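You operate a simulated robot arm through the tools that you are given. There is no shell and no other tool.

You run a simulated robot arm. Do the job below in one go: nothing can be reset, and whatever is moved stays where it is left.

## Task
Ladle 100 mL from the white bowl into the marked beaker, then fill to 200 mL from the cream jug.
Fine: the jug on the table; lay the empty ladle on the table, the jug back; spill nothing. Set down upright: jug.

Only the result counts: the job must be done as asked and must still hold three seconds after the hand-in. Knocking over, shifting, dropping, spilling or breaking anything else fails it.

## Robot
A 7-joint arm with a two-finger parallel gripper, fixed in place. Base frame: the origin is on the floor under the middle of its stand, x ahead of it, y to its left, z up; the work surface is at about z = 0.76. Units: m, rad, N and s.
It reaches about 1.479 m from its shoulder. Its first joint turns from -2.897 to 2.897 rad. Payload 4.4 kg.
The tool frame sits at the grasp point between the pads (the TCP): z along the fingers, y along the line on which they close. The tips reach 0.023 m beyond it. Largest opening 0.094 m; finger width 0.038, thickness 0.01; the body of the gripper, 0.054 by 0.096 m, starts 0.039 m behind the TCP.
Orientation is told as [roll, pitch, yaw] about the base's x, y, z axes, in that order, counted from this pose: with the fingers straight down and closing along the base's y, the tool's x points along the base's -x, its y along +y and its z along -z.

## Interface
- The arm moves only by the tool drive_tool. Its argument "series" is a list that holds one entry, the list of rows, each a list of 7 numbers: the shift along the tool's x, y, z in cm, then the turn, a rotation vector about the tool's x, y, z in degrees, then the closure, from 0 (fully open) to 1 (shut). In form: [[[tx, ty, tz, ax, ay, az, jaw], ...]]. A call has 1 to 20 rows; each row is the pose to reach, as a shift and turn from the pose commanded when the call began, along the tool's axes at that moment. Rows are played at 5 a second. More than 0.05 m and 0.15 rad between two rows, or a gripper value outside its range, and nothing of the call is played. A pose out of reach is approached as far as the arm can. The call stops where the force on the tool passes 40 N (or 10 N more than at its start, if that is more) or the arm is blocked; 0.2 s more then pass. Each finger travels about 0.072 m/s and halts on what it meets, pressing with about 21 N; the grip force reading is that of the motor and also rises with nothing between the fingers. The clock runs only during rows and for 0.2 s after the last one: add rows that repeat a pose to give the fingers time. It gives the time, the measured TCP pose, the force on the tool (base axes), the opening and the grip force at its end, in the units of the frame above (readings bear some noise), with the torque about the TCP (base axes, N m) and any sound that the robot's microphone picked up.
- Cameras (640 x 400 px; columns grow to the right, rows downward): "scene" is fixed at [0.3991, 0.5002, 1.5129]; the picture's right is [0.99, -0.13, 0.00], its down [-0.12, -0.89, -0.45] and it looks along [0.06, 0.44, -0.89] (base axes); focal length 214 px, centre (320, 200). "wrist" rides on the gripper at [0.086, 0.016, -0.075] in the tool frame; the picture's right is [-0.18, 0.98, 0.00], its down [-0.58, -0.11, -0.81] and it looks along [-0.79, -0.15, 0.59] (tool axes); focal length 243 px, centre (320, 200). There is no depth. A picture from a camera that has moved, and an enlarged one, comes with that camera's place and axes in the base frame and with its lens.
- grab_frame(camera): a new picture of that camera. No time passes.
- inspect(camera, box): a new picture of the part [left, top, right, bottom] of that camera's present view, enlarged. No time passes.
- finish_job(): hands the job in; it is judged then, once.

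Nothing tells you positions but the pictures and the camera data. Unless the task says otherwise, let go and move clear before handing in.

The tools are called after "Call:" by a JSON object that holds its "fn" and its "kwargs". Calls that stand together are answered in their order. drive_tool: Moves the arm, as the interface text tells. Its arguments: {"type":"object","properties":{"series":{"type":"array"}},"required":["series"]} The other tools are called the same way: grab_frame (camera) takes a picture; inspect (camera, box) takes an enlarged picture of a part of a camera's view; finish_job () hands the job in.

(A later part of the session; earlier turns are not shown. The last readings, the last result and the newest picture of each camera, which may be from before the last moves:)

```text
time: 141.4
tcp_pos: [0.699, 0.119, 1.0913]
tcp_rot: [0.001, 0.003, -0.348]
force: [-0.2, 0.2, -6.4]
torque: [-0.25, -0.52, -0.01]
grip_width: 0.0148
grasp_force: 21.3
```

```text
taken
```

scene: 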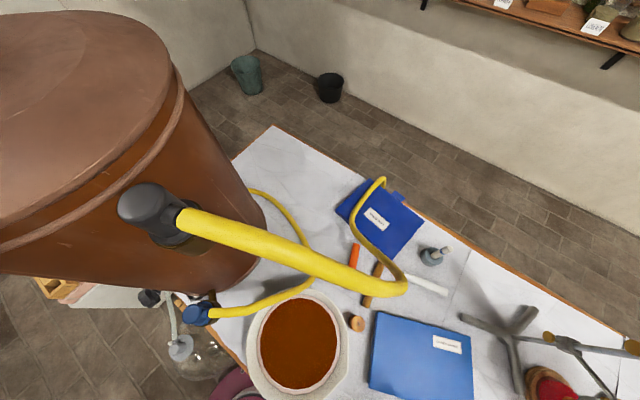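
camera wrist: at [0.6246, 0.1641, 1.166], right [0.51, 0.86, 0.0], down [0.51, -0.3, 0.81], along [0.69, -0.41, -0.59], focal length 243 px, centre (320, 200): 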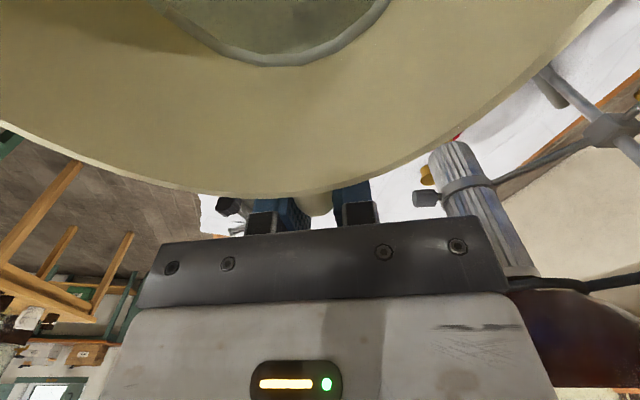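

Call:
{"fn": "drive_tool", "kwargs": {"series": [[[0.3, 0, 0.04, 0, -1.2, 0, 1], [0.9, 0, 0.12, 0, -3.5, 0, 1], [1.7, 0, 0.24, 0, -6.5, 0, 1], [2.6, 0, 0.36, 0, -9.6, 0, 1], [3.5, 0, 0.48, 0, -12.8, 0, 1], [4.4, 0, 0.6, 0, -16, 0, 1], [5.3, -0.02, 0.72, 0, -19.2, 0, 1], [6.1, -0.04, 0.84, 0, -22.4, 0, 1], [6.9, -0.05, 0.95, 0, -25.4, 0, 1], [7.5, -0.06, 1.04, 0, -27.7, 0, 1], [8, -0.07, 1.1, 0, -29.4, 0, 1], [8.15, -0.07, 1.13, 0, -30, 0, 1], [8.15, -0.07, 1.13, 0, -30, 0, 1]]]}}

Call:
{"fn": "grab_frame", "kwargs": {"camera": "wrist"}}

Call:
{"fn": "grab_frame", "kwargs": {"camera": "scene"}}

```text
time: 144.2
tcp_pos: [0.6215, 0.1447, 1.0799]
tcp_rot: [0.002, -0.523, -0.349]
force: [-0.6, -0.8, -6.5]
torque: [-0.13, -0.32, 0.01]
grip_width: 0.0148
grasp_force: 20.9
```

```text
taken
camera wrist: at [0.5236, 0.1993, 1.1013], right [0.49, 0.87, 0.09], down [0.06, -0.14, 0.99], along [0.87, -0.47, -0.12], focal length 243 px, centre (320, 200)
```

wrist: 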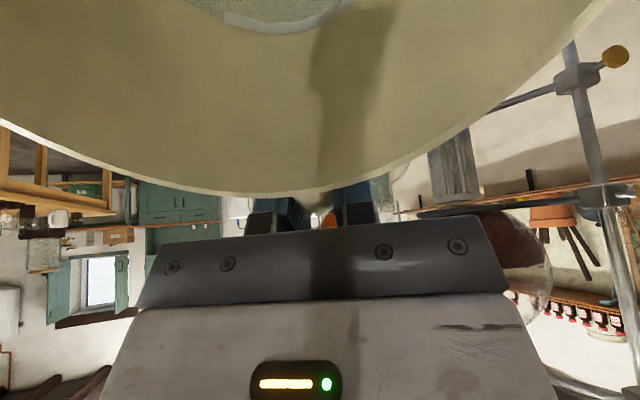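

```text
taken
```

scene: 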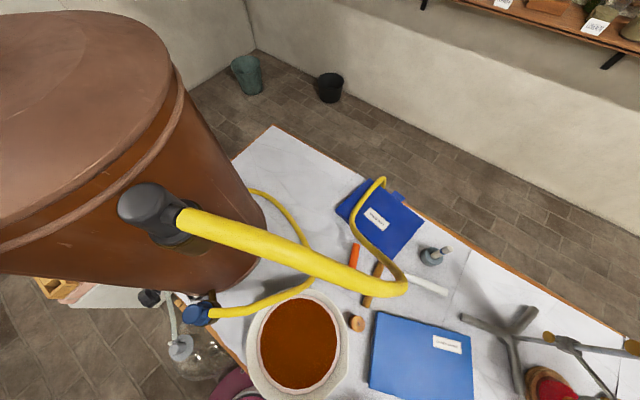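

Call:
{"fn": "inspect", "kwargs": {"camera": "wrist", "box": [180, 0, 380, 60]}}

Call:
{"fn": "inspect", "kwargs": {"camera": "wrist", "box": [240, 0, 320, 50]}}

```text
3.20 times, centred on (280, 30) of wrist
camera zoom: at [0.5236, 0.1993, 1.1013], right [0.49, 0.87, 0.09], down [0.06, -0.14, 0.99], along [0.87, -0.47, -0.12], focal length 776 px, centre (448, 744)
```

zoom: 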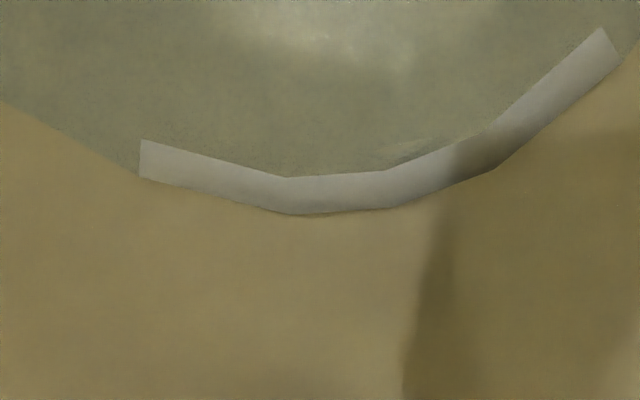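

```text
8.00 times, centred on (280, 25) of wrist
camera zoom: at [0.5236, 0.1993, 1.1013], right [0.49, 0.87, 0.09], down [0.06, -0.14, 0.99], along [0.87, -0.47, -0.12], focal length 1941 px, centre (640, 1600)
```

zoom: 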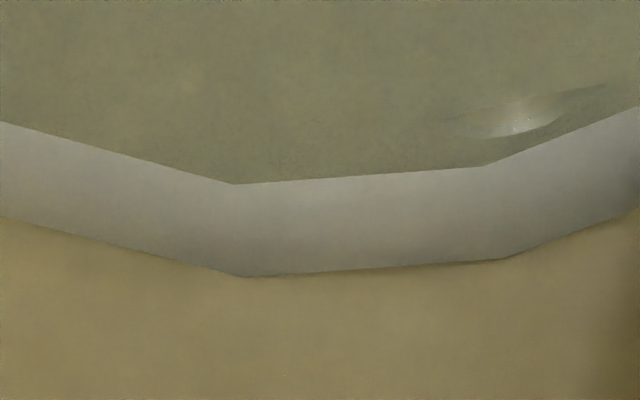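

Call:
{"fn": "drive_tool", "kwargs": {"series": [[[-0.09, 0, -0.43, 0, -1.5, 0, 1], [-0.17, 0, -0.86, 0, -3, 0, 1], [-0.23, 0, -1.3, 0, -4.5, 0, 1], [-0.29, 0, -1.72, 0, -6, 0, 1], [0.11, 0, -1.03, 0, -6, 0, 1], [0.91, 0, 0.36, 0, -6, 0, 1], [1.71, 0, 1.75, 0, -6, 0, 1], [2.51, 0, 3.13, 0, -6, 0, 1], [3.11, 0, 4.17, 0, -6, 0, 1], [3.51, 0, 4.86, 0, -6, 0, 1], [3.71, 0, 5.21, 0, -6, 0, 1], [3.71, 0, 5.21, 0, -6, 0, 1]]]}}

Call:
{"fn": "inspect", "kwargs": {"camera": "wrist", "box": [240, 0, 320, 50]}}

Call:
{"fn": "grab_frame", "kwargs": {"camera": "wrist"}}

```text
time: 146.8
tcp_pos: [0.6166, 0.1494, 1.0158]
tcp_rot: [0.004, -0.628, -0.35]
force: [0.3, -0.3, -7.0]
torque: [-0.09, -0.26, 0.02]
grip_width: 0.0147
grasp_force: 22.0
```

```text
8.00 times, centred on (280, 25) of wrist
camera zoom: at [0.5163, 0.2029, 1.0251], right [0.48, 0.87, 0.11], down [-0.04, -0.1, 0.99], along [0.88, -0.48, -0.01], focal length 1941 px, centre (640, 1600)
```

zoom: 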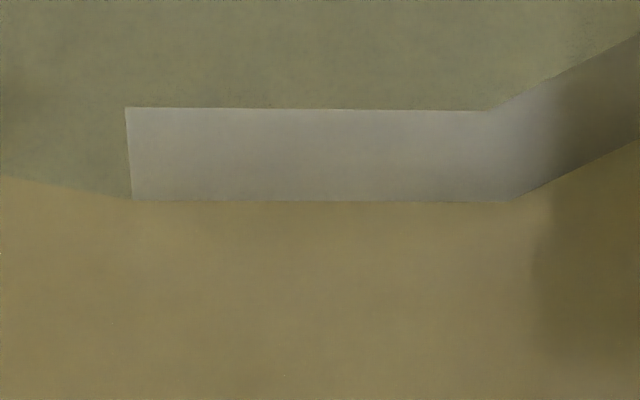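

```text
taken
camera wrist: at [0.5163, 0.2029, 1.0251], right [0.48, 0.87, 0.11], down [-0.04, -0.1, 0.99], along [0.88, -0.48, -0.01], focal length 243 px, centre (320, 200)
```

wrist: 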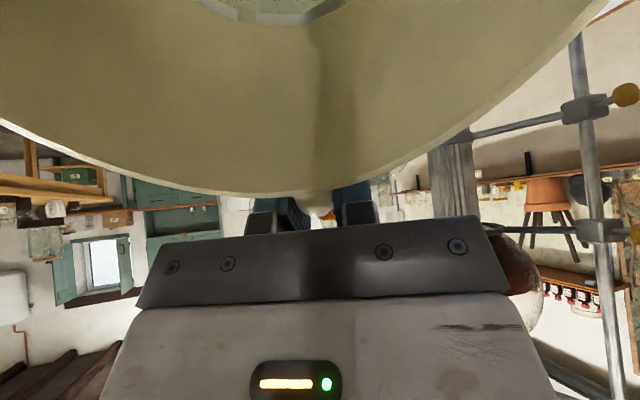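

Call:
{"fn": "drive_tool", "kwargs": {"series": [[[-0.06, 0, -0.28, 0, -1, 0, 1], [-0.12, 0, -0.57, 0, -2, 0, 1], [-0.17, 0, -0.85, 0, -3, 0, 1], [-0.19, 0, -1.0, 0, -3.5, 0, 1], [-0.19, 0, -1.0, 0, -3.5, 0, 1], [-0.19, 0, -1.0, 0, -3.5, 0, 1], [-0.19, 0, -1.0, 0, -3.5, 0, 1], [-0.19, 0, -1.0, 0, -3.5, 0, 1], [-0.19, 0, -1.0, 0, -3.5, 0, 1]]]}}

Call:
{"fn": "inspect", "kwargs": {"camera": "wrist", "box": [240, 0, 320, 50]}}

```text
time: 148.8
tcp_pos: [0.6123, 0.148, 1.0241]
tcp_rot: [0.002, -0.689, -0.349]
force: [-1.0, 0.0, -7.8]
torque: [-0.09, -0.27, 0.0]
grip_width: 0.0148
grasp_force: 20.9
```

```text
8.00 times, centred on (280, 25) of wrist
camera zoom: at [0.5119, 0.2037, 1.0275], right [0.47, 0.88, 0.12], down [-0.1, -0.08, 0.99], along [0.88, -0.48, 0.05], focal length 1941 px, centre (640, 1600)
```

zoom: 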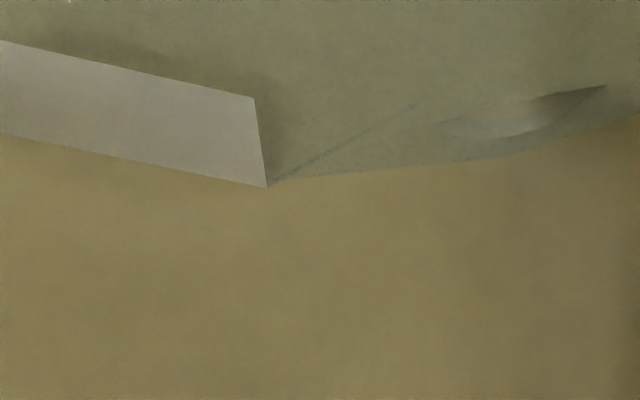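

Call:
{"fn": "drive_tool", "kwargs": {"series": [[[-0.03, 0, -0.14, 0, -0.5, 0, 1], [-0.06, 0, -0.28, 0, -1, 0, 1], [-0.09, 0, -0.43, 0, -1.5, 0, 1], [-0.09, 0, -0.43, 0, -1.5, 0, 1], [-0.09, 0, -0.43, 0, -1.5, 0, 1], [-0.09, 0, -0.43, 0, -1.5, 0, 1], [-0.09, 0, -0.43, 0, -1.5, 0, 1], [-0.09, 0, -0.43, 0, -1.5, 0, 1], [-0.09, 0, -0.43, 0, -1.5, 0, 1]]]}}

Call:
{"fn": "inspect", "kwargs": {"camera": "wrist", "box": [240, 0, 320, 50]}}

Call:
{"fn": "inspect", "kwargs": {"camera": "wrist", "box": [160, 0, 400, 80]}}

```text
time: 150.8
tcp_pos: [0.6116, 0.1497, 1.0282]
tcp_rot: [0.002, -0.713, -0.349]
force: [-0.5, 0.6, -6.8]
torque: [-0.02, -0.24, 0.01]
grip_width: 0.0152
grasp_force: 21.1
```

```text
8.00 times, centred on (280, 25) of wrist
camera zoom: at [0.5102, 0.2043, 1.0281], right [0.47, 0.88, 0.12], down [-0.12, -0.07, 0.99], along [0.88, -0.48, 0.07], focal length 1941 px, centre (640, 1600)
```

zoom: 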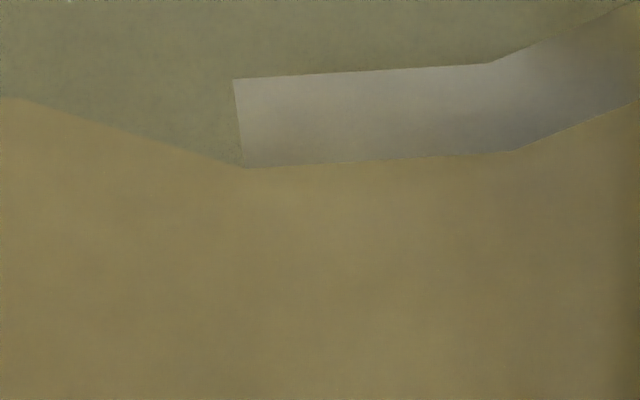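

```text
2.67 times, centred on (280, 40) of wrist
camera zoom: at [0.5102, 0.2043, 1.0281], right [0.47, 0.88, 0.12], down [-0.12, -0.07, 0.99], along [0.88, -0.48, 0.07], focal length 647 px, centre (427, 627)
```

zoom: 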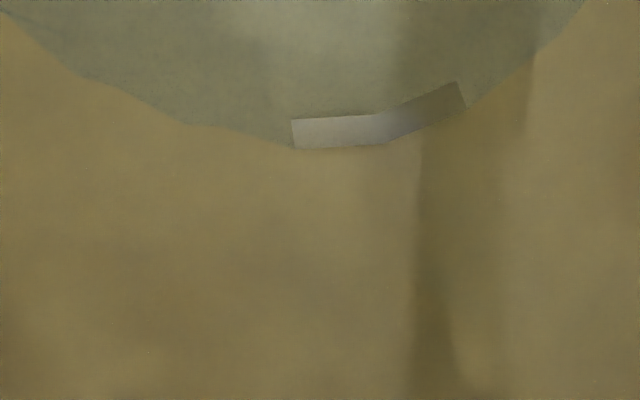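

Call:
{"fn": "drive_tool", "kwargs": {"series": [[[-0.03, 0, -0.14, 0, -0.5, 0, 1], [-0.06, 0, -0.28, 0, -1, 0, 1], [-0.09, 0, -0.43, 0, -1.5, 0, 1], [-0.09, 0, -0.43, 0, -1.5, 0, 1], [-0.09, 0, -0.43, 0, -1.5, 0, 1], [-0.09, 0, -0.43, 0, -1.5, 0, 1], [-0.09, 0, -0.43, 0, -1.5, 0, 1], [-0.09, 0, -0.43, 0, -1.5, 0, 1], [-0.09, 0, -0.43, 0, -1.5, 0, 1]]]}}

Call:
{"fn": "inspect", "kwargs": {"camera": "wrist", "box": [240, 0, 320, 50]}}

```text
time: 152.8
tcp_pos: [0.6081, 0.1506, 1.0326]
tcp_rot: [0.0, -0.741, -0.35]
force: [-0.7, -0.7, -7.1]
torque: [-0.07, -0.21, -0.02]
grip_width: 0.0148
grasp_force: 21.6
```

```text
8.00 times, centred on (280, 25) of wrist
camera zoom: at [0.5083, 0.2051, 1.0294], right [0.46, 0.88, 0.13], down [-0.15, -0.06, 0.99], along [0.87, -0.48, 0.1], focal length 1941 px, centre (640, 1600)
```

zoom: 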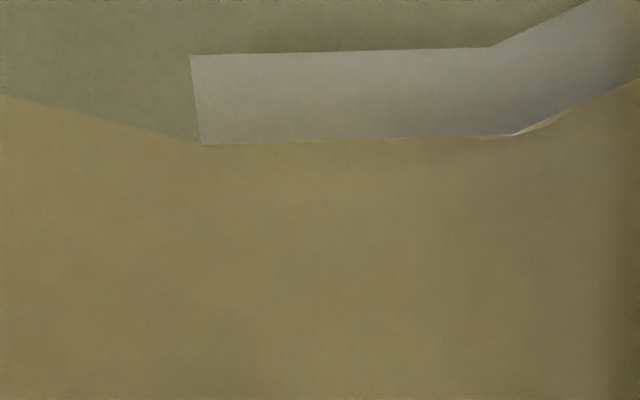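

Call:
{"fn": "drive_tool", "kwargs": {"series": [[[-0.03, 0, -0.14, 0, -0.5, 0, 1], [-0.06, 0, -0.28, 0, -1, 0, 1], [-0.06, 0, -0.28, 0, -1, 0, 1], [-0.06, 0, -0.28, 0, -1, 0, 1], [-0.06, 0, -0.28, 0, -1, 0, 1], [-0.06, 0, -0.28, 0, -1, 0, 1], [-0.06, 0, -0.28, 0, -1, 0, 1], [-0.06, 0, -0.28, 0, -1, 0, 1], [-0.06, 0, -0.28, 0, -1, 0, 1]]]}}

Call:
{"fn": "inspect", "kwargs": {"camera": "wrist", "box": [240, 0, 320, 50]}}

```text
time: 154.8
tcp_pos: [0.609, 0.1499, 1.0346]
tcp_rot: [0.002, -0.758, -0.349]
force: [0.4, 0.1, -6.6]
torque: [-0.08, -0.21, 0.04]
grip_width: 0.0148
grasp_force: 20.5
```

```text
8.00 times, centred on (280, 25) of wrist
camera zoom: at [0.5073, 0.2057, 1.0295], right [0.46, 0.88, 0.13], down [-0.16, -0.06, 0.99], along [0.87, -0.47, 0.12], focal length 1941 px, centre (640, 1600)
```

zoom: 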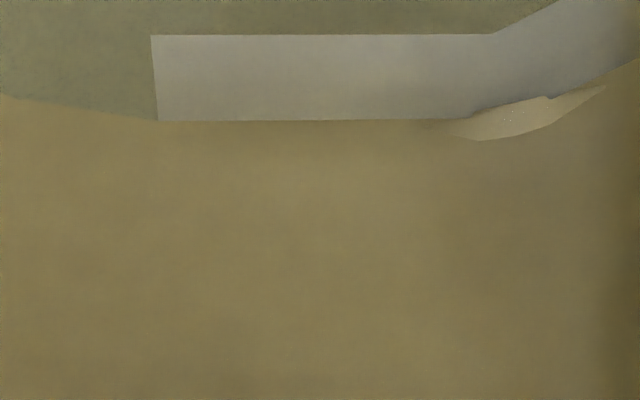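

Call:
{"fn": "drive_tool", "kwargs": {"series": [[[-0.016, 0, -0.074, 0, -0.26, 0, 1], [-0.032, 0, -0.147, 0, -0.52, 0, 1], [-0.047, 0, -0.221, 0, -0.78, 0, 1], [-0.063, 0, -0.294, 0, -1.04, 0, 1], [-0.077, 0, -0.368, 0, -1.3, 0, 1], [-0.092, 0, -0.442, 0, -1.56, 0, 1], [-0.106, 0, -0.515, 0, -1.82, 0, 1], [-0.106, 0, -0.515, 0, -1.82, 0, 1], [-0.106, 0, -0.515, 0, -1.82, 0, 1], [-0.106, 0, -0.515, 0, -1.82, 0, 1], [-0.106, 0, -0.515, 0, -1.82, 0, 1], [-0.106, 0, -0.515, 0, -1.82, 0, 1], [-0.106, 0, -0.515, 0, -1.82, 0, 1], [-0.106, 0, -0.515, 0, -1.82, 0, 1]]]}}

Call:
{"fn": "inspect", "kwargs": {"camera": "wrist", "box": [240, 0, 320, 50]}}

```text
time: 157.8
tcp_pos: [0.606, 0.1509, 1.0394]
tcp_rot: [0.0, -0.791, -0.348]
force: [-0.2, -0.3, -5.7]
torque: [-0.08, -0.17, -0.01]
grip_width: 0.015
grasp_force: 21.0
```

```text
8.00 times, centred on (280, 25) of wrist
camera zoom: at [0.5046, 0.2062, 1.0305], right [0.46, 0.88, 0.13], down [-0.19, -0.05, 0.98], along [0.87, -0.47, 0.15], focal length 1941 px, centre (640, 1600)
```

zoom: 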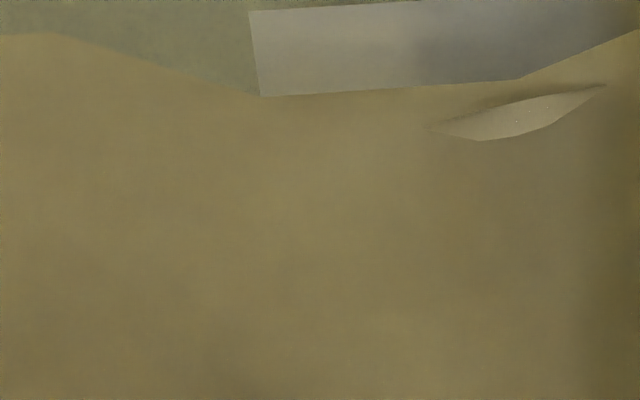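

Call:
{"fn": "drive_tool", "kwargs": {"series": [[[-0.016, 0, -0.074, 0, -0.26, 0, 1], [-0.032, 0, -0.147, 0, -0.52, 0, 1], [-0.047, 0, -0.221, 0, -0.78, 0, 1], [-0.063, 0, -0.294, 0, -1.04, 0, 1], [-0.072, 0, -0.34, 0, -1.2, 0, 1], [-0.072, 0, -0.34, 0, -1.2, 0, 1], [-0.072, 0, -0.34, 0, -1.2, 0, 1], [-0.072, 0, -0.34, 0, -1.2, 0, 1], [-0.072, 0, -0.34, 0, -1.2, 0, 1], [-0.072, 0, -0.34, 0, -1.2, 0, 1], [-0.072, 0, -0.34, 0, -1.2, 0, 1], [-0.072, 0, -0.34, 0, -1.2, 0, 1], [-0.072, 0, -0.34, 0, -1.2, 0, 1], [-0.072, 0, -0.34, 0, -1.2, 0, 1]]]}}

Call:
{"fn": "inspect", "kwargs": {"camera": "wrist", "box": [240, 0, 320, 50]}}

Call:
{"fn": "inspect", "kwargs": {"camera": "wrist", "box": [160, 0, 400, 60]}}

```text
time: 160.8
tcp_pos: [0.6037, 0.1528, 1.043]
tcp_rot: [0.001, -0.813, -0.351]
force: [0.0, -0.1, -6.7]
torque: [-0.03, -0.16, 0.0]
grip_width: 0.0149
grasp_force: 20.9
```

```text
8.00 times, centred on (280, 25) of wrist
camera zoom: at [0.5029, 0.2069, 1.0313], right [0.45, 0.88, 0.13], down [-0.21, -0.04, 0.98], along [0.87, -0.47, 0.17], focal length 1941 px, centre (640, 1600)
```

zoom: 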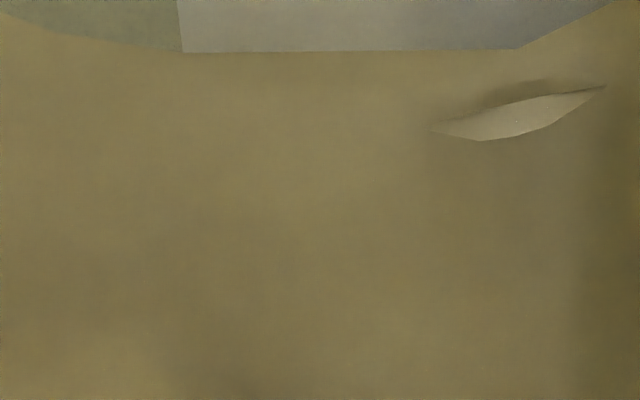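

```text
2.67 times, centred on (280, 30) of wrist
camera zoom: at [0.5029, 0.2069, 1.0313], right [0.45, 0.88, 0.13], down [-0.21, -0.04, 0.98], along [0.87, -0.47, 0.17], focal length 647 px, centre (427, 653)
```

zoom: 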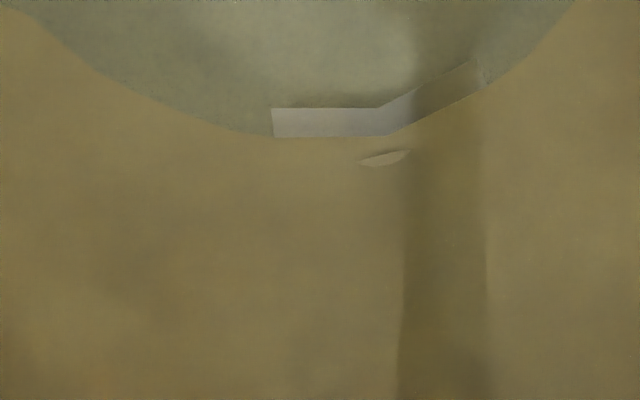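

Call:
{"fn": "drive_tool", "kwargs": {"series": [[[0.136, 0, 0.564, 0, 2, 0, 1], [0.291, 0, 1.123, 0, 4, 0, 1], [0.465, 0, 1.676, 0, 6, 0, 1], [0.659, 0, 2.222, 0, 8, 0, 1], [0.985, 0, 3.03, 0, 11, 0, 1], [0.985, 0, 3.03, 0, 11, 0, 1], [0.985, 0, 3.03, 0, 11, 0, 1]]]}}

Call:
{"fn": "inspect", "kwargs": {"camera": "wrist", "box": [240, 0, 320, 50]}}

```text
time: 162.4
tcp_pos: [0.6182, 0.1468, 1.0151]
tcp_rot: [0.003, -0.618, -0.348]
force: [-0.7, 0.5, -6.4]
torque: [-0.09, -0.26, 0.01]
grip_width: 0.0147
grasp_force: 21.3
```

```text
8.00 times, centred on (280, 25) of wrist
camera zoom: at [0.5171, 0.2017, 1.026], right [0.48, 0.87, 0.11], down [-0.03, -0.11, 0.99], along [0.88, -0.48, -0.02], focal length 1941 px, centre (640, 1600)
```

zoom: 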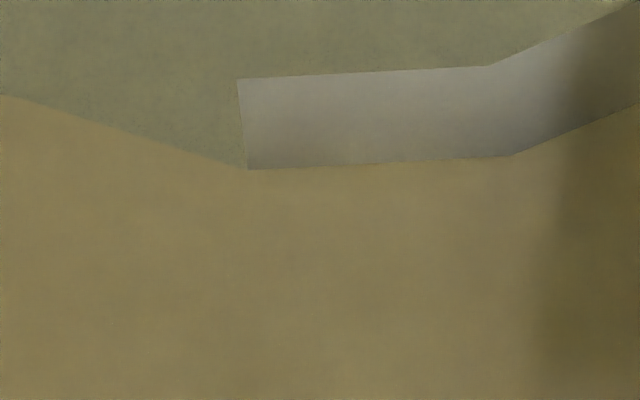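

Call:
{"fn": "drive_tool", "kwargs": {"series": [[[-0.116, 0, -0.568, 0, -2, 0, 1], [-0.212, 0, -1.14, 0, -4, 0, 1], [-0.29, 0, -1.72, 0, -6, 0, 1], [-0.343, 0, -2.292, 0, -8, 0, 1], [-0.372, 0, -2.727, 0, -9.5, 0, 1], [-0.3845, 0, -3.016, 0, -10.5, 0, 1], [-0.389, 0, -3.161, 0, -11, 0, 1], [-0.392, 0, -3.277, 0, -11.4, 0, 1], [-0.393, 0, -3.393, 0, -11.8, 0, 1], [-0.3945, 0, -3.509, 0, -12.2, 0, 1], [-0.3945, 0, -3.509, 0, -12.2, 0, 1], [-0.3945, 0, -3.509, 0, -12.2, 0, 1], [-0.3945, 0, -3.509, 0, -12.2, 0, 1], [-0.3945, 0, -3.509, 0, -12.2, 0, 1], [-0.3945, 0, -3.509, 0, -12.2, 0, 1], [-0.3945, 0, -3.509, 0, -12.2, 0, 1], [-0.3945, 0, -3.509, 0, -12.2, 0, 1]]]}}

Call:
{"fn": "inspect", "kwargs": {"camera": "wrist", "box": [240, 0, 320, 50]}}

```text
time: 166.0
tcp_pos: [0.6004, 0.1532, 1.0439]
tcp_rot: [0.002, -0.834, -0.349]
force: [0.5, 0.5, -6.1]
torque: [-0.05, -0.15, 0.0]
grip_width: 0.0148
grasp_force: 21.1
```

```text
8.00 times, centred on (280, 25) of wrist
camera zoom: at [0.5013, 0.2078, 1.0321], right [0.45, 0.88, 0.14], down [-0.23, -0.03, 0.97], along [0.86, -0.47, 0.19], focal length 1941 px, centre (640, 1600)
```

zoom: 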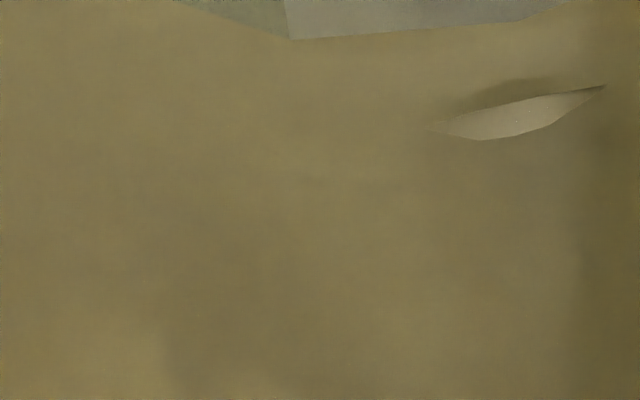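

Call:
{"fn": "drive_tool", "kwargs": {"series": [[[0, 0, 0, 0, 0, 0, 1], [0, 0, 0, 0, 0, 0, 1], [0, 0, 0, 0, 0, 0, 1], [0, 0, 0, 0, 0, 0, 1], [0, 0, 0, 0, 0, 0, 1], [0, 0, 0, 0, 0, 0, 1], [0, 0, 0, 0, 0, 0, 1], [0, 0, 0, 0, 0, 0, 1]]]}}

Call:
{"fn": "inspect", "kwargs": {"camera": "wrist", "box": [240, 0, 320, 50]}}

```text
time: 167.8
tcp_pos: [0.6016, 0.1527, 1.047]
tcp_rot: [0.004, -0.832, -0.35]
force: [0.1, -0.2, -6.4]
torque: [-0.05, -0.14, 0.01]
grip_width: 0.015
grasp_force: 21.4
```

```text
8.00 times, centred on (280, 25) of wrist
camera zoom: at [0.5013, 0.2078, 1.0321], right [0.45, 0.88, 0.14], down [-0.23, -0.03, 0.97], along [0.86, -0.47, 0.19], focal length 1941 px, centre (640, 1600)
```

zoom: 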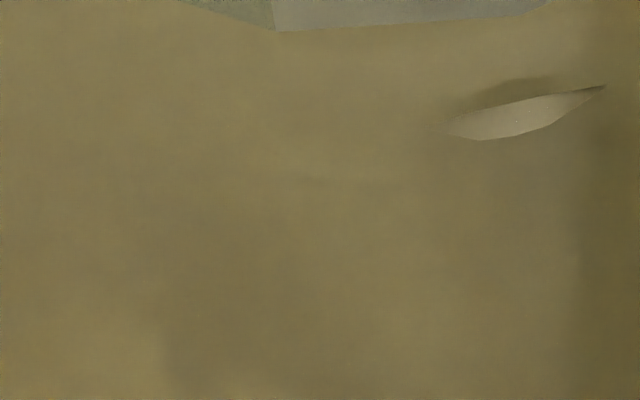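

Call:
{"fn": "drive_tool", "kwargs": {"series": [[[0.136, 0, 0.564, 0, 2, 0, 1], [0.291, 0, 1.123, 0, 4, 0, 1], [0.465, 0, 1.676, 0, 6, 0, 1], [0.659, 0, 2.222, 0, 8, 0, 1], [0.985, 0, 3.03, 0, 11, 0, 1], [1.1, 0, 3.3, 0, 12, 0, 1], [1.1, 0, 3.3, 0, 12, 0, 1], [1.1, 0, 3.3, 0, 12, 0, 1]]]}}

Call:
{"fn": "inspect", "kwargs": {"camera": "wrist", "box": [240, 0, 320, 50]}}

```text
time: 169.6
tcp_pos: [0.6174, 0.1467, 1.0148]
tcp_rot: [0.0, -0.624, -0.349]
force: [0.1, 0.4, -6.1]
torque: [-0.08, -0.27, 0.0]
grip_width: 0.0149
grasp_force: 21.1
```

```text
8.00 times, centred on (280, 25) of wrist
camera zoom: at [0.5174, 0.2008, 1.0256], right [0.48, 0.87, 0.11], down [-0.04, -0.1, 0.99], along [0.88, -0.48, -0.02], focal length 1941 px, centre (640, 1600)
```

zoom: 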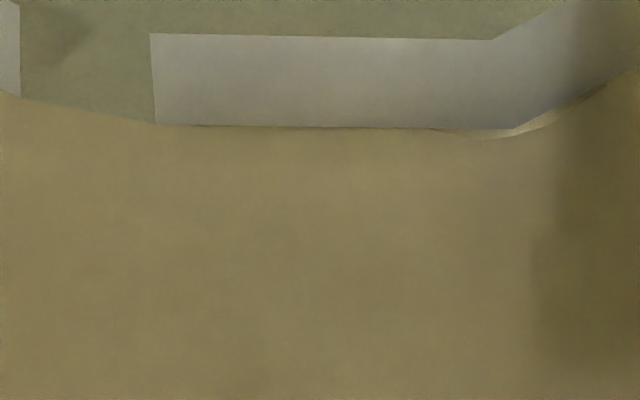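

Call:
{"fn": "drive_tool", "kwargs": {"series": [[[-0.7, 0, -0.3, 0, 2, 0, 1], [-1.6, 0, -0.75, 0, 5, 0, 1], [-2.6, 0, -1.2, 0, 8.5, 0, 1], [-3.6, 0, -1.7, 0, 12.5, 0, 1], [-4.6, 0, -2.2, 0, 16.5, 0, 1], [-5.6, 0, -2.6, 0, 20.5, 0, 1], [-6.6, 0, -3.1, 0, 24.5, 0, 1], [-7.6, 0, -3.6, 0, 28.5, 0, 1], [-8.5, 0, -4, 0, 32, 0, 1], [-9.1, 0, -4.3, 0, 34.5, 0, 1], [-9.32, 0, -4.38, 0, 35.75, 0, 1], [-9.32, 0, -4.38, 0, 35.75, 0, 1]]]}}

Call:
{"fn": "grab_frame", "kwargs": {"camera": "wrist"}}

```text
time: 172.2
tcp_pos: [0.6649, 0.1294, 1.1065]
tcp_rot: [0.001, 0.002, -0.348]
force: [-0.1, 0.2, -6.5]
torque: [-0.17, -0.48, 0.02]
grip_width: 0.0149
grasp_force: 20.9
```

```text
taken
camera wrist: at [0.5898, 0.1752, 1.1809], right [0.51, 0.86, 0.0], down [0.51, -0.3, 0.81], along [0.69, -0.41, -0.59], focal length 243 px, centre (320, 200)
```

wrist: 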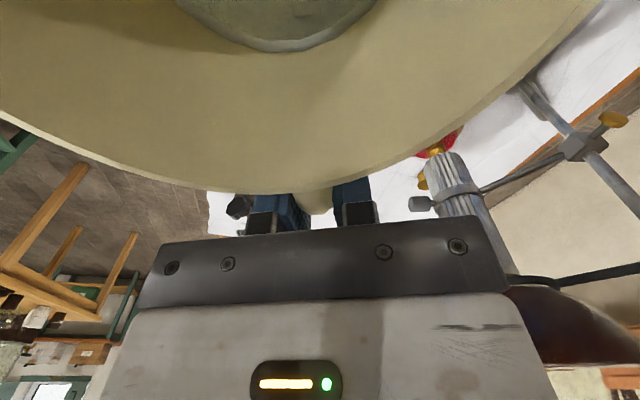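

Call:
{"fn": "drive_tool", "kwargs": {"series": [[[0.4, -0.35, 0, 0, 0, -1.4, 1], [1.3, -1.1, 0, 0, 0, -4.2, 1], [2.8, -2.4, 0, 0, 0, -9.1, 1], [4.5, -3.9, 0, 0, 0, -14.7, 1], [6.3, -5.4, 0, 0, 0, -20.3, 1], [8, -6.9, 0, 0, 0, -25.9, 1], [9.7, -8.4, 0, 0, 0, -31.5, 1], [11.4, -9.85, 0, 0, 0, -37.1, 1], [13.2, -11.3, 0, 0, 0, -42.7, 1], [14.9, -12.8, 0, 0, 0, -48.3, 1], [16.6, -14.3, 0, 0, 0, -53.9, 1], [18.3, -15.8, 0, 0, 0, -59.5, 1], [19.9, -17.1, 0, 0, 0, -64.4, 1], [21, -18.1, 0, 0, 0, -68.2, 1], [21.59, -18.57, 0, 0, 0, -70, 1], [21.59, -18.57, 0, 0, 0, -70, 1]]]}}

Call:
{"fn": "grab_frame", "kwargs": {"camera": "wrist"}}

```text
time: 175.6
tcp_pos: [0.3974, 0.0292, 1.1043]
tcp_rot: [0.003, -0.001, 0.876]
force: [0.2, -0.4, -5.5]
torque: [0.36, -0.32, 0.0]
grip_width: 0.015
grasp_force: 20.9
```

```text
taken
camera wrist: at [0.3301, -0.0259, 1.18], right [-0.64, 0.77, 0.0], down [0.46, 0.38, 0.81], along [0.62, 0.51, -0.59], focal length 243 px, centre (320, 200)
```

wrist: 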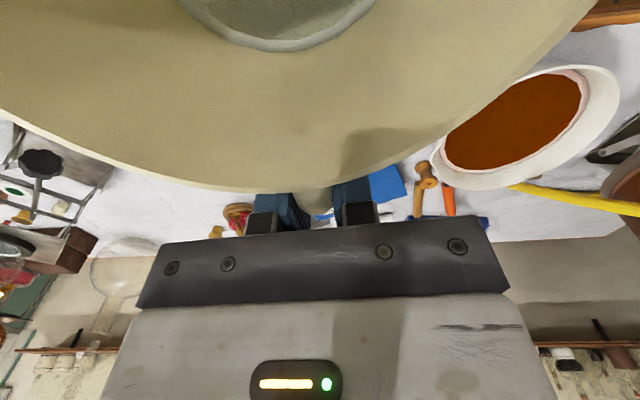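

Call:
{"fn": "drive_tool", "kwargs": {"series": [[[0, 0, 1, 0, 0, 3, 1], [0, 0, 3.5, 0, 0, 7, 1], [0, 0, 7, 0, 0, 12, 1], [0, 0, 11, 0, 0, 17, 1], [0, 0, 15, 0, 0, 22, 1], [0, 0, 18.5, 0, 0, 26, 1], [0, 0, 21, 0, 0, 29, 1], [0, 0, 22, 0, 0, 30, 1], [0, 0, 22, 0, 0, 30, 1]]]}}

Call:
{"fn": "drive_tool", "kwargs": {"series": [[[0, 0, 0, 0, -3, 0, 1], [0, 0, 0, 0, -6, 0, 1], [0, 0, 0, 0, -9, 0, 1], [0, 0, 0, 0, -12, 0, 1], [0, 0, 0, 0, -12, 0, 1]]]}}

Call:
{"fn": "grab_frame", "kwargs": {"camera": "wrist"}}

```text
time: 177.6
tcp_pos: [0.3976, 0.0292, 0.8836]
tcp_rot: [0.003, 0.0, 0.35]
force: [-0.6, -0.2, -6.3]
torque: [0.19, -0.46, -0.01]
grip_width: 0.015
grasp_force: 21.1
```

```text
time: 178.8
tcp_pos: [0.3984, 0.0304, 0.8842]
tcp_rot: [0.001, -0.209, 0.348]
force: [0.2, -0.4, -6.4]
torque: [0.16, -0.39, -0.01]
grip_width: 0.0147
grasp_force: 21.0
```

```text
taken
camera wrist: at [0.2991, 0.0109, 0.9404], right [-0.17, 0.98, 0.04], down [0.41, 0.03, 0.91], along [0.89, 0.17, -0.41], focal length 243 px, centre (320, 200)
```

wrist: 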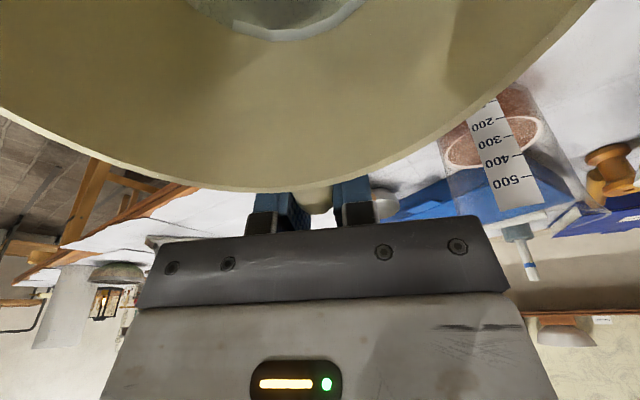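

Call:
{"fn": "inspect", "kwargs": {"camera": "wrist", "box": [440, 80, 560, 180]}}

Call:
{"fn": "inspect", "kwargs": {"camera": "wrist", "box": [460, 90, 550, 150]}}

```text
4.00 times, centred on (500, 130) of wrist
camera zoom: at [0.2991, 0.0109, 0.9404], right [-0.17, 0.98, 0.04], down [0.41, 0.03, 0.91], along [0.89, 0.17, -0.41], focal length 970 px, centre (-400, 480)
```

zoom: 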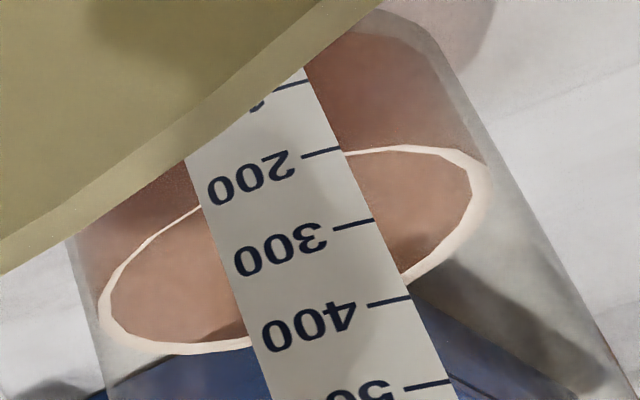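

```text
6.67 times, centred on (505, 120) of wrist
camera zoom: at [0.2991, 0.0109, 0.9404], right [-0.17, 0.98, 0.04], down [0.41, 0.03, 0.91], along [0.89, 0.17, -0.41], focal length 1618 px, centre (-913, 733)
```

zoom: 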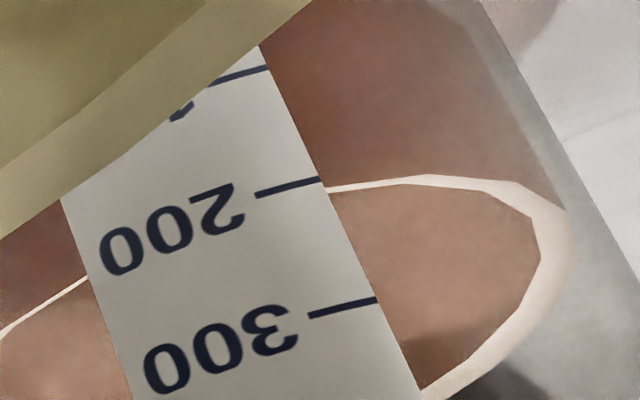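

Call:
{"fn": "drive_tool", "kwargs": {"series": [[[-0.2, 0, -0.9, 0, 2, 0, 1], [-0.7, 0, -3.2, 0, 5, 0, 1], [-1.4, 0, -6.6, 0, 8, 0, 1], [-2.2, 0, -10.5, 0, 11, 0, 1], [-3, 0, -14.3, 0, 12, 0, 1], [-3.8, 0, -18, 0, 12, 0, 1], [-4.4, 0, -20.7, 0, 12, 0, 1], [-4.56, 0, -21.52, 0, 12, 0, 1]]]}}

```text
time: 180.6
tcp_pos: [0.3978, 0.0289, 1.1055]
tcp_rot: [0.001, 0.001, 0.351]
force: [-0.3, -0.3, -6.0]
torque: [0.16, -0.46, -0.01]
grip_width: 0.0147
grasp_force: 21.4
```

Call:
{"fn": "drive_tool", "kwargs": {"series": [[[-0.6, 0, 0, 0, 0, 0.8, 1], [-1.8, 0, 0, 0, 0, 2.5, 1], [-3.7, 0.03, 0, 0, 0, 5.2, 1], [-6, 0.05, 0, 0, 0, 8.4, 1], [-8.5, 0.08, 0, 0, 0, 11.9, 1], [-11, 0.1, 0, 0, 0, 15.4, 1], [-13.5, 0.12, 0, 0, 0, 18.9, 1], [-16, 0.15, 0, 0, 0, 22.4, 1], [-18.5, 0.17, 0, 0, 0, 25.9, 1], [-21, 0.2, 0, 0, 0, 29.4, 1], [-23.5, 0.22, 0, 0, 0, 32.9, 1], [-26, 0.24, 0, 0, 0, 36.4, 1], [-27.8, 0.26, 0, 0, 0, 39, 1], [-28.54, 0.26, 0, 0, 0, 40.1, 1], [-28.54, 0.26, 0, 0, 0, 40.1, 1]]]}}

```text
time: 183.8
tcp_pos: [0.6659, 0.1288, 1.1041]
tcp_rot: [-0.001, 0.001, -0.351]
force: [0.2, 0.1, -6.6]
torque: [-0.18, -0.48, -0.04]
grip_width: 0.0149
grasp_force: 21.0
```

Call:
{"fn": "drive_tool", "kwargs": {"series": [[[0.2, 0, 0.1, 0, -1.2, 0, 1], [0.7, 0, 0.25, 0, -4, 0, 1], [1.4, 0, 0.5, 0, -8, 0, 1], [2.1, 0, 0.8, 0, -12, 0, 1], [2.8, 0, 1.1, 0, -16, 0, 1], [3.5, 0, 1.35, 0, -20, 0, 1], [4.2, 0, 1.6, 0, -24, 0, 1], [4.8, 0, 1.8, 0, -27.5, 0, 1], [5.22, 0.03, 2, 0, -30, 0, 1], [5.22, 0.03, 3, 0, -32, 0, 1], [5.22, 0.03, 4.5, 0, -34, 0, 1], [5.22, 0.03, 6, 0, -35, 0, 1], [5.22, 0.03, 7.5, 0, -35.75, 0, 1], [5.22, 0.03, 8.5, 0, -35.75, 0, 1], [5.22, 0.03, 8.93, 0, -35.75, 0, 1], [5.22, 0.03, 8.93, 0, -35.75, 0, 1]]]}}

Call:
{"fn": "inspect", "kwargs": {"camera": "wrist", "box": [240, 0, 320, 50]}}

```text
time: 187.2
tcp_pos: [0.617, 0.1489, 1.0157]
tcp_rot: [-0.001, -0.621, -0.351]
force: [0.0, 0.6, -5.9]
torque: [-0.09, -0.22, 0.04]
grip_width: 0.0149
grasp_force: 20.9
```

```text
8.00 times, centred on (280, 25) of wrist
camera zoom: at [0.5157, 0.2027, 1.0261], right [0.48, 0.87, 0.11], down [-0.04, -0.1, 0.99], along [0.88, -0.48, -0.02], focal length 1941 px, centre (640, 1600)
```

zoom: 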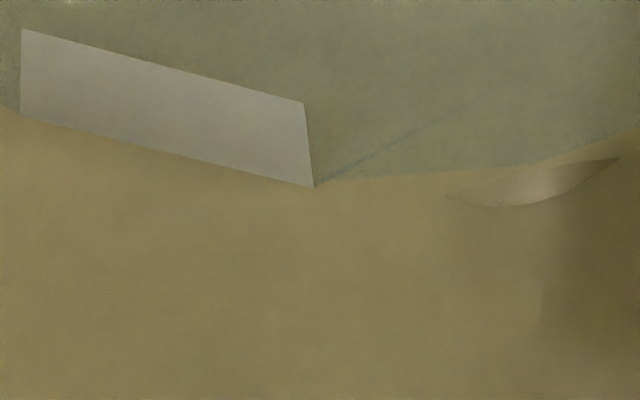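

Call:
{"fn": "grab_frame", "kwargs": {"camera": "wrist"}}

```text
taken
camera wrist: at [0.5157, 0.2027, 1.0261], right [0.48, 0.87, 0.11], down [-0.04, -0.1, 0.99], along [0.88, -0.48, -0.02], focal length 243 px, centre (320, 200)
```

wrist: 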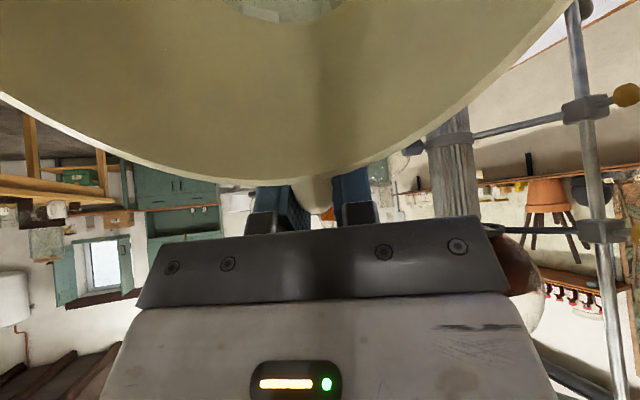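

Call:
{"fn": "drive_tool", "kwargs": {"series": [[[-0.1, 0, -0.6, 0, 0, 0, 1], [-0.17, 0, -1.1, 0, 0, 0, 1], [-0.25, 0, -1.67, 0, -2, 0, 1], [-0.31, 0, -2.25, 0, -4, 0, 1], [-0.35, 0, -2.83, 0, -6, 0, 1], [-0.37, 0, -3.24, 0, -7.4, 0, 1], [-0.37, 0, -3.41, 0, -8, 0, 1], [-0.37, 0, -3.41, 0, -8, 0, 1], [-0.37, 0, -3.41, 0, -8, 0, 1]]]}}

Call:
{"fn": "inspect", "kwargs": {"camera": "wrist", "box": [240, 0, 320, 50]}}

```text
time: 189.2
tcp_pos: [0.6, 0.1547, 1.0452]
tcp_rot: [0.003, -0.762, -0.349]
force: [0.4, -1.1, -6.2]
torque: [-0.08, -0.16, 0.02]
grip_width: 0.015
grasp_force: 20.9
```

```text
8.00 times, centred on (280, 25) of wrist
camera zoom: at [0.4995, 0.2091, 1.0401], right [0.46, 0.88, 0.13], down [-0.17, -0.06, 0.98], along [0.87, -0.48, 0.12], focal length 1941 px, centre (640, 1600)
```

zoom: 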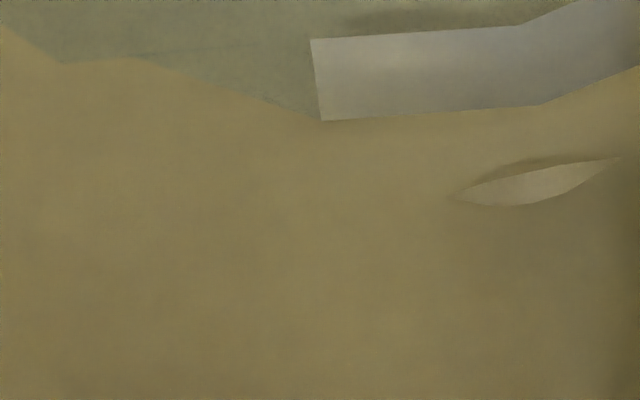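

Call:
{"fn": "drive_tool", "kwargs": {"series": [[[-0.01, 0, -0.06, 0, -0.2, 0, 1], [-0.018, 0, -0.115, 0, -0.4, 0, 1], [-0.027, 0, -0.17, 0, -0.6, 0, 1], [-0.035, 0, -0.229, 0, -0.8, 0, 1], [-0.035, 0, -0.229, 0, -0.8, 0, 1], [-0.035, 0, -0.229, 0, -0.8, 0, 1], [-0.035, 0, -0.229, 0, -0.8, 0, 1], [-0.035, 0, -0.229, 0, -0.8, 0, 1]]]}}

Call:
{"fn": "inspect", "kwargs": {"camera": "wrist", "box": [240, 0, 320, 50]}}

```text
time: 191.0
tcp_pos: [0.5985, 0.1531, 1.0473]
tcp_rot: [0.001, -0.776, -0.351]
force: [1.1, -0.6, -5.9]
torque: [-0.09, -0.15, 0.03]
grip_width: 0.0149
grasp_force: 20.6
```

```text
8.00 times, centred on (280, 25) of wrist
camera zoom: at [0.4982, 0.2083, 1.0398], right [0.46, 0.88, 0.13], down [-0.18, -0.05, 0.98], along [0.87, -0.48, 0.13], focal length 1941 px, centre (640, 1600)
```

zoom: 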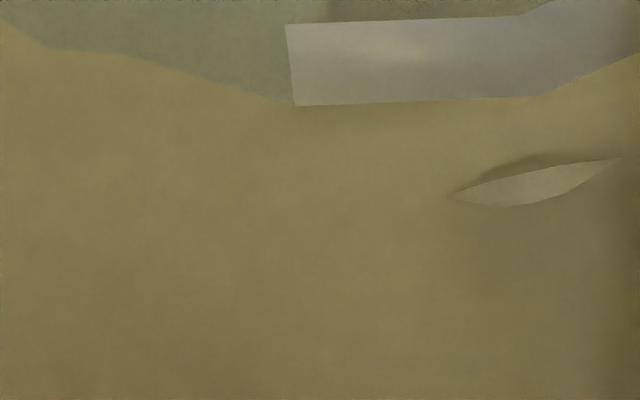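

Call:
{"fn": "drive_tool", "kwargs": {"series": [[[-0.01, 0, -0.06, 0, -0.2, 0, 1], [-0.018, 0, -0.115, 0, -0.4, 0, 1], [-0.027, 0, -0.17, 0, -0.6, 0, 1], [-0.027, 0, -0.17, 0, -0.6, 0, 1], [-0.027, 0, -0.17, 0, -0.6, 0, 1], [-0.027, 0, -0.17, 0, -0.6, 0, 1], [-0.027, 0, -0.17, 0, -0.6, 0, 1]]]}}

Call:
{"fn": "inspect", "kwargs": {"camera": "wrist", "box": [240, 0, 320, 50]}}

```text
time: 192.6
tcp_pos: [0.598, 0.1546, 1.0476]
tcp_rot: [0.002, -0.787, -0.351]
force: [-0.2, -0.9, -5.3]
torque: [-0.05, -0.13, 0.01]
grip_width: 0.015
grasp_force: 20.6
```

```text
8.00 times, centred on (280, 25) of wrist
camera zoom: at [0.4976, 0.2088, 1.0405], right [0.46, 0.88, 0.13], down [-0.19, -0.05, 0.98], along [0.87, -0.47, 0.14], focal length 1941 px, centre (640, 1600)
```

zoom: 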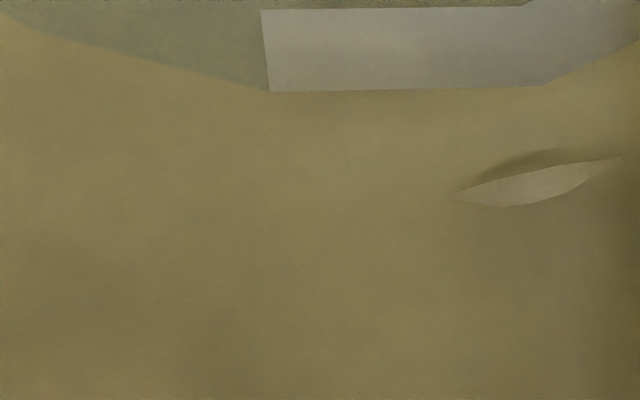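

Call:
{"fn": "drive_tool", "kwargs": {"series": [[[0.101, 0, 0.571, 0, 2, 0, 1], [0.221, 0, 1.138, 0, 4, 0, 1], [0.362, 0, 1.701, 0, 6, 0, 1], [0.5215, 0, 2.2585, 0, 8, 0, 1], [0.654, 0, 2.673, 0, 9.5, 0, 1], [0.654, 0, 2.673, 0, 9.5, 0, 1], [0.654, 0, 2.673, 0, 9.5, 0, 1], [0.654, 0, 2.673, 0, 9.5, 0, 1]]]}}

Call:
{"fn": "inspect", "kwargs": {"camera": "wrist", "box": [240, 0, 320, 50]}}

```text
time: 194.4
tcp_pos: [0.6108, 0.1499, 1.025]
tcp_rot: [0.001, -0.621, -0.352]
force: [-0.5, -0.2, -6.1]
torque: [-0.11, -0.17, -0.03]
grip_width: 0.0146
grasp_force: 21.2
```

```text
8.00 times, centred on (280, 25) of wrist
camera zoom: at [0.5111, 0.204, 1.0358], right [0.48, 0.87, 0.11], down [-0.03, -0.1, 0.99], along [0.88, -0.48, -0.02], focal length 1941 px, centre (640, 1600)
```

zoom: 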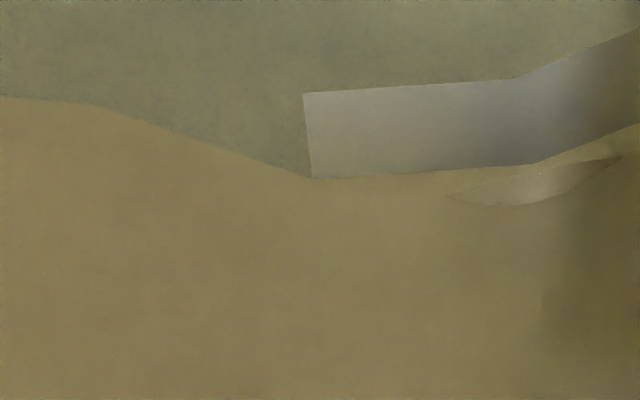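

Call:
{"fn": "drive_tool", "kwargs": {"series": [[[-0.2, 0, -0.07, 0, 0.8, 0, 1], [-0.6, 0, -0.2, 0, 2.4, 0, 1], [-1.1, 0, -0.4, 0, 4.6, 0, 1], [-1.7, 0, -0.6, 0, 7.2, 0, 1], [-2.3, 0, -0.85, 0, 9.9, 0, 1], [-3, 0, -1.1, 0, 12.7, 0, 1], [-3.7, 0, -1.35, 0, 15.5, 0, 1], [-4.35, 0, -1.6, 0, 18.3, 0, 1], [-5, 0, -1.8, 0, 21.1, 0, 1], [-5.7, 0, -2.05, 0, 23.9, 0, 1], [-6.3, 0, -2.3, 0, 26.7, 0, 1], [-7, 0, -2.55, 0, 29.5, 0, 1], [-7.6, 0, -2.75, 0, 32, 0, 1], [-8.15, 0, -2.95, 0, 34.4, 0, 1], [-8.6, 0, -3.1, 0, 36.4, 0, 1], [-8.9, 0, -3.25, 0, 37.8, 0, 1], [-9.13, 0, -3.31, 0, 38.6, 0, 1], [-9.13, 0, -3.31, 0, 38.6, 0, 1]]]}}

Call:
{"fn": "grab_frame", "kwargs": {"camera": "wrist"}}

```text
time: 198.2
tcp_pos: [0.6635, 0.1299, 1.1065]
tcp_rot: [0.001, 0.053, -0.349]
force: [-0.4, 0.2, -6.4]
torque: [-0.18, -0.42, 0.0]
grip_width: 0.0148
grasp_force: 21.4
```

```text
taken
camera wrist: at [0.5918, 0.1744, 1.1853], right [0.51, 0.86, -0.01], down [0.55, -0.32, 0.77], along [0.66, -0.4, -0.63], focal length 243 px, centre (320, 200)
```

wrist: 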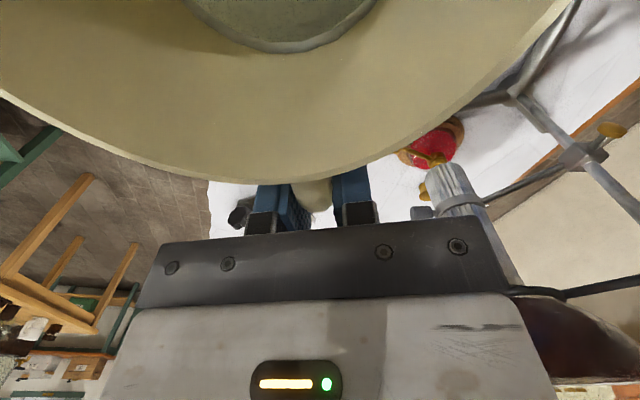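

Call:
{"fn": "drive_tool", "kwargs": {"series": [[[-0.15, -0.05, 0.04, 0.02, 0, -0.3, 1], [-0.6, -0.2, 0.15, 0.06, 0, -1.2, 1], [-1.3, -0.42, 0.34, 0.14, 0, -2.6, 1], [-2.3, -0.74, 0.6, 0.24, 0, -4.6, 1], [-3.5, -1.1, 0.9, 0.37, 0, -6.9, 1], [-4.7, -1.5, 1.2, 0.5, 0, -9.3, 1], [-5.9, -1.9, 1.5, 0.62, 0, -11.7, 1], [-7.1, -2.3, 1.85, 0.75, 0, -14.1, 1], [-8.3, -2.65, 2.15, 0.88, 0, -16.5, 1], [-9.5, -3, 2.5, 1, 0, -18.9, 1], [-10.7, -3.4, 2.8, 1.13, 0, -21.2, 1], [-11.8, -3.8, 3.05, 1.25, 0, -23.4, 1], [-12.8, -4.1, 3.3, 1.35, 0, -25.4, 1], [-13.6, -4.35, 3.5, 1.43, 0, -27, 1], [-14.2, -4.55, 3.68, 1.5, 0, -28.1, 1], [-14.41, -4.62, 3.74, 1.52, 0, -28.56, 1], [-14.41, -4.62, 3.74, 1.52, 0, -28.56, 1]]]}}

Call:
{"fn": "grab_frame", "kwargs": {"camera": "wrist"}}

```text
time: 201.8
tcp_pos: [0.7811, 0.0391, 1.0616]
tcp_rot: [0.0, 0.051, 0.149]
force: [-1.3, -0.6, -5.5]
torque: [0.06, -0.52, -0.05]
grip_width: 0.0146
grasp_force: 21.1
```

```text
taken
camera wrist: at [0.698, 0.0426, 1.1403], right [0.04, 1.0, -0.01], down [0.63, -0.02, 0.77], along [0.77, -0.03, -0.63], focal length 243 px, centre (320, 200)
```

wrist: 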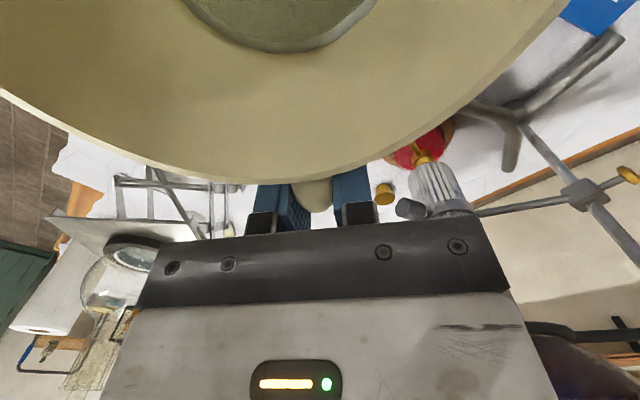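

Call:
{"fn": "inspect", "kwargs": {"camera": "wrist", "box": [240, 150, 360, 225]}}

Call:
{"fn": "inspect", "kwargs": {"camera": "wrist", "box": [240, 0, 320, 60]}}

```text
5.33 times, centred on (300, 188) of wrist
camera zoom: at [0.698, 0.0426, 1.1403], right [0.04, 1.0, -0.01], down [0.63, -0.02, 0.77], along [0.77, -0.03, -0.63], focal length 1294 px, centre (427, 267)
```

zoom: 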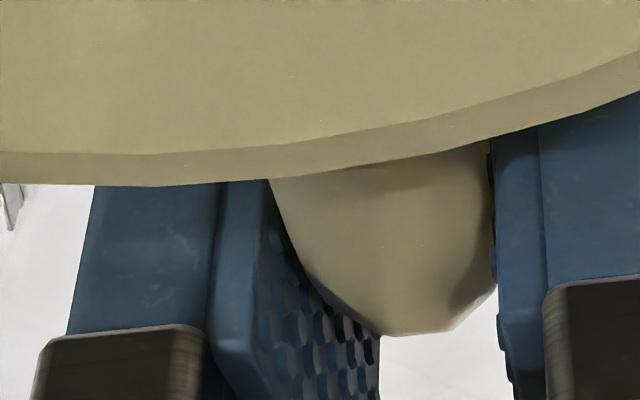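

```text
6.67 times, centred on (280, 30) of wrist
camera zoom: at [0.698, 0.0426, 1.1403], right [0.04, 1.0, -0.01], down [0.63, -0.02, 0.77], along [0.77, -0.03, -0.63], focal length 1618 px, centre (587, 1333)
```

zoom: 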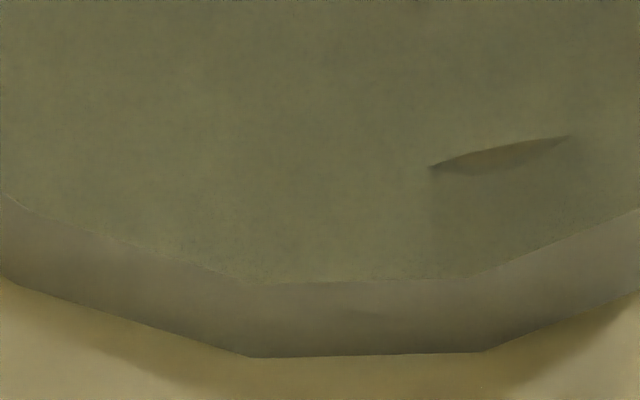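

Call:
{"fn": "drive_tool", "kwargs": {"series": [[[-0.02, 0, 0.4, 0, 0.1, 0, 1], [-0.07, 0, 1.4, 0, 0.3, 0, 1], [-0.15, 0, 2.9, 0, 0.5, 0, 1], [-0.24, 0, 4.7, 0, 0.6, 0, 1], [-0.33, -0.05, 6.5, 0, 0.6, 0, 1], [-0.42, -0.05, 8.3, 0, 0.6, 0, 1], [-0.51, -0.05, 10.1, 0, 0.6, 0, 1], [-0.6, -0.1, 11.9, 0, 0.6, 0, 1], [-0.69, -0.1, 13.6, 0, 0.6, 0, 1], [-0.77, -0.1, 15.2, 0, 0.6, 0, 1], [-0.84, -0.1, 16.6, 0, 0.6, 0, 1], [-0.89, -0.1, 17.6, 0, 0.6, 0, 1], [-0.92, -0.1, 18.2, 0, 0.6, 0, 1], [-0.92, -0.1, 18.2, 0, 0.6, 0, 1]]]}}

Call:
{"fn": "grab_frame", "kwargs": {"camera": "wrist"}}

```text
time: 204.8
tcp_pos: [0.781, 0.0367, 0.8782]
tcp_rot: [0.001, 0.062, 0.152]
force: [-0.2, -0.2, -6.3]
torque: [0.1, -0.48, -0.01]
grip_width: 0.015
grasp_force: 21.5
```

```text
taken
camera wrist: at [0.6989, 0.0413, 0.9582], right [0.04, 1.0, -0.01], down [0.64, -0.01, 0.77], along [0.77, -0.03, -0.64], focal length 243 px, centre (320, 200)
```

wrist: 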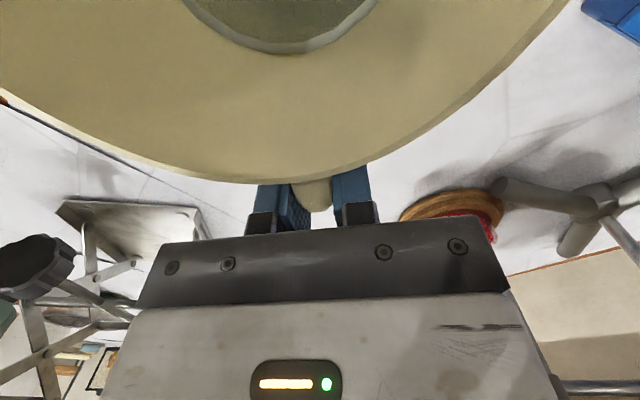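

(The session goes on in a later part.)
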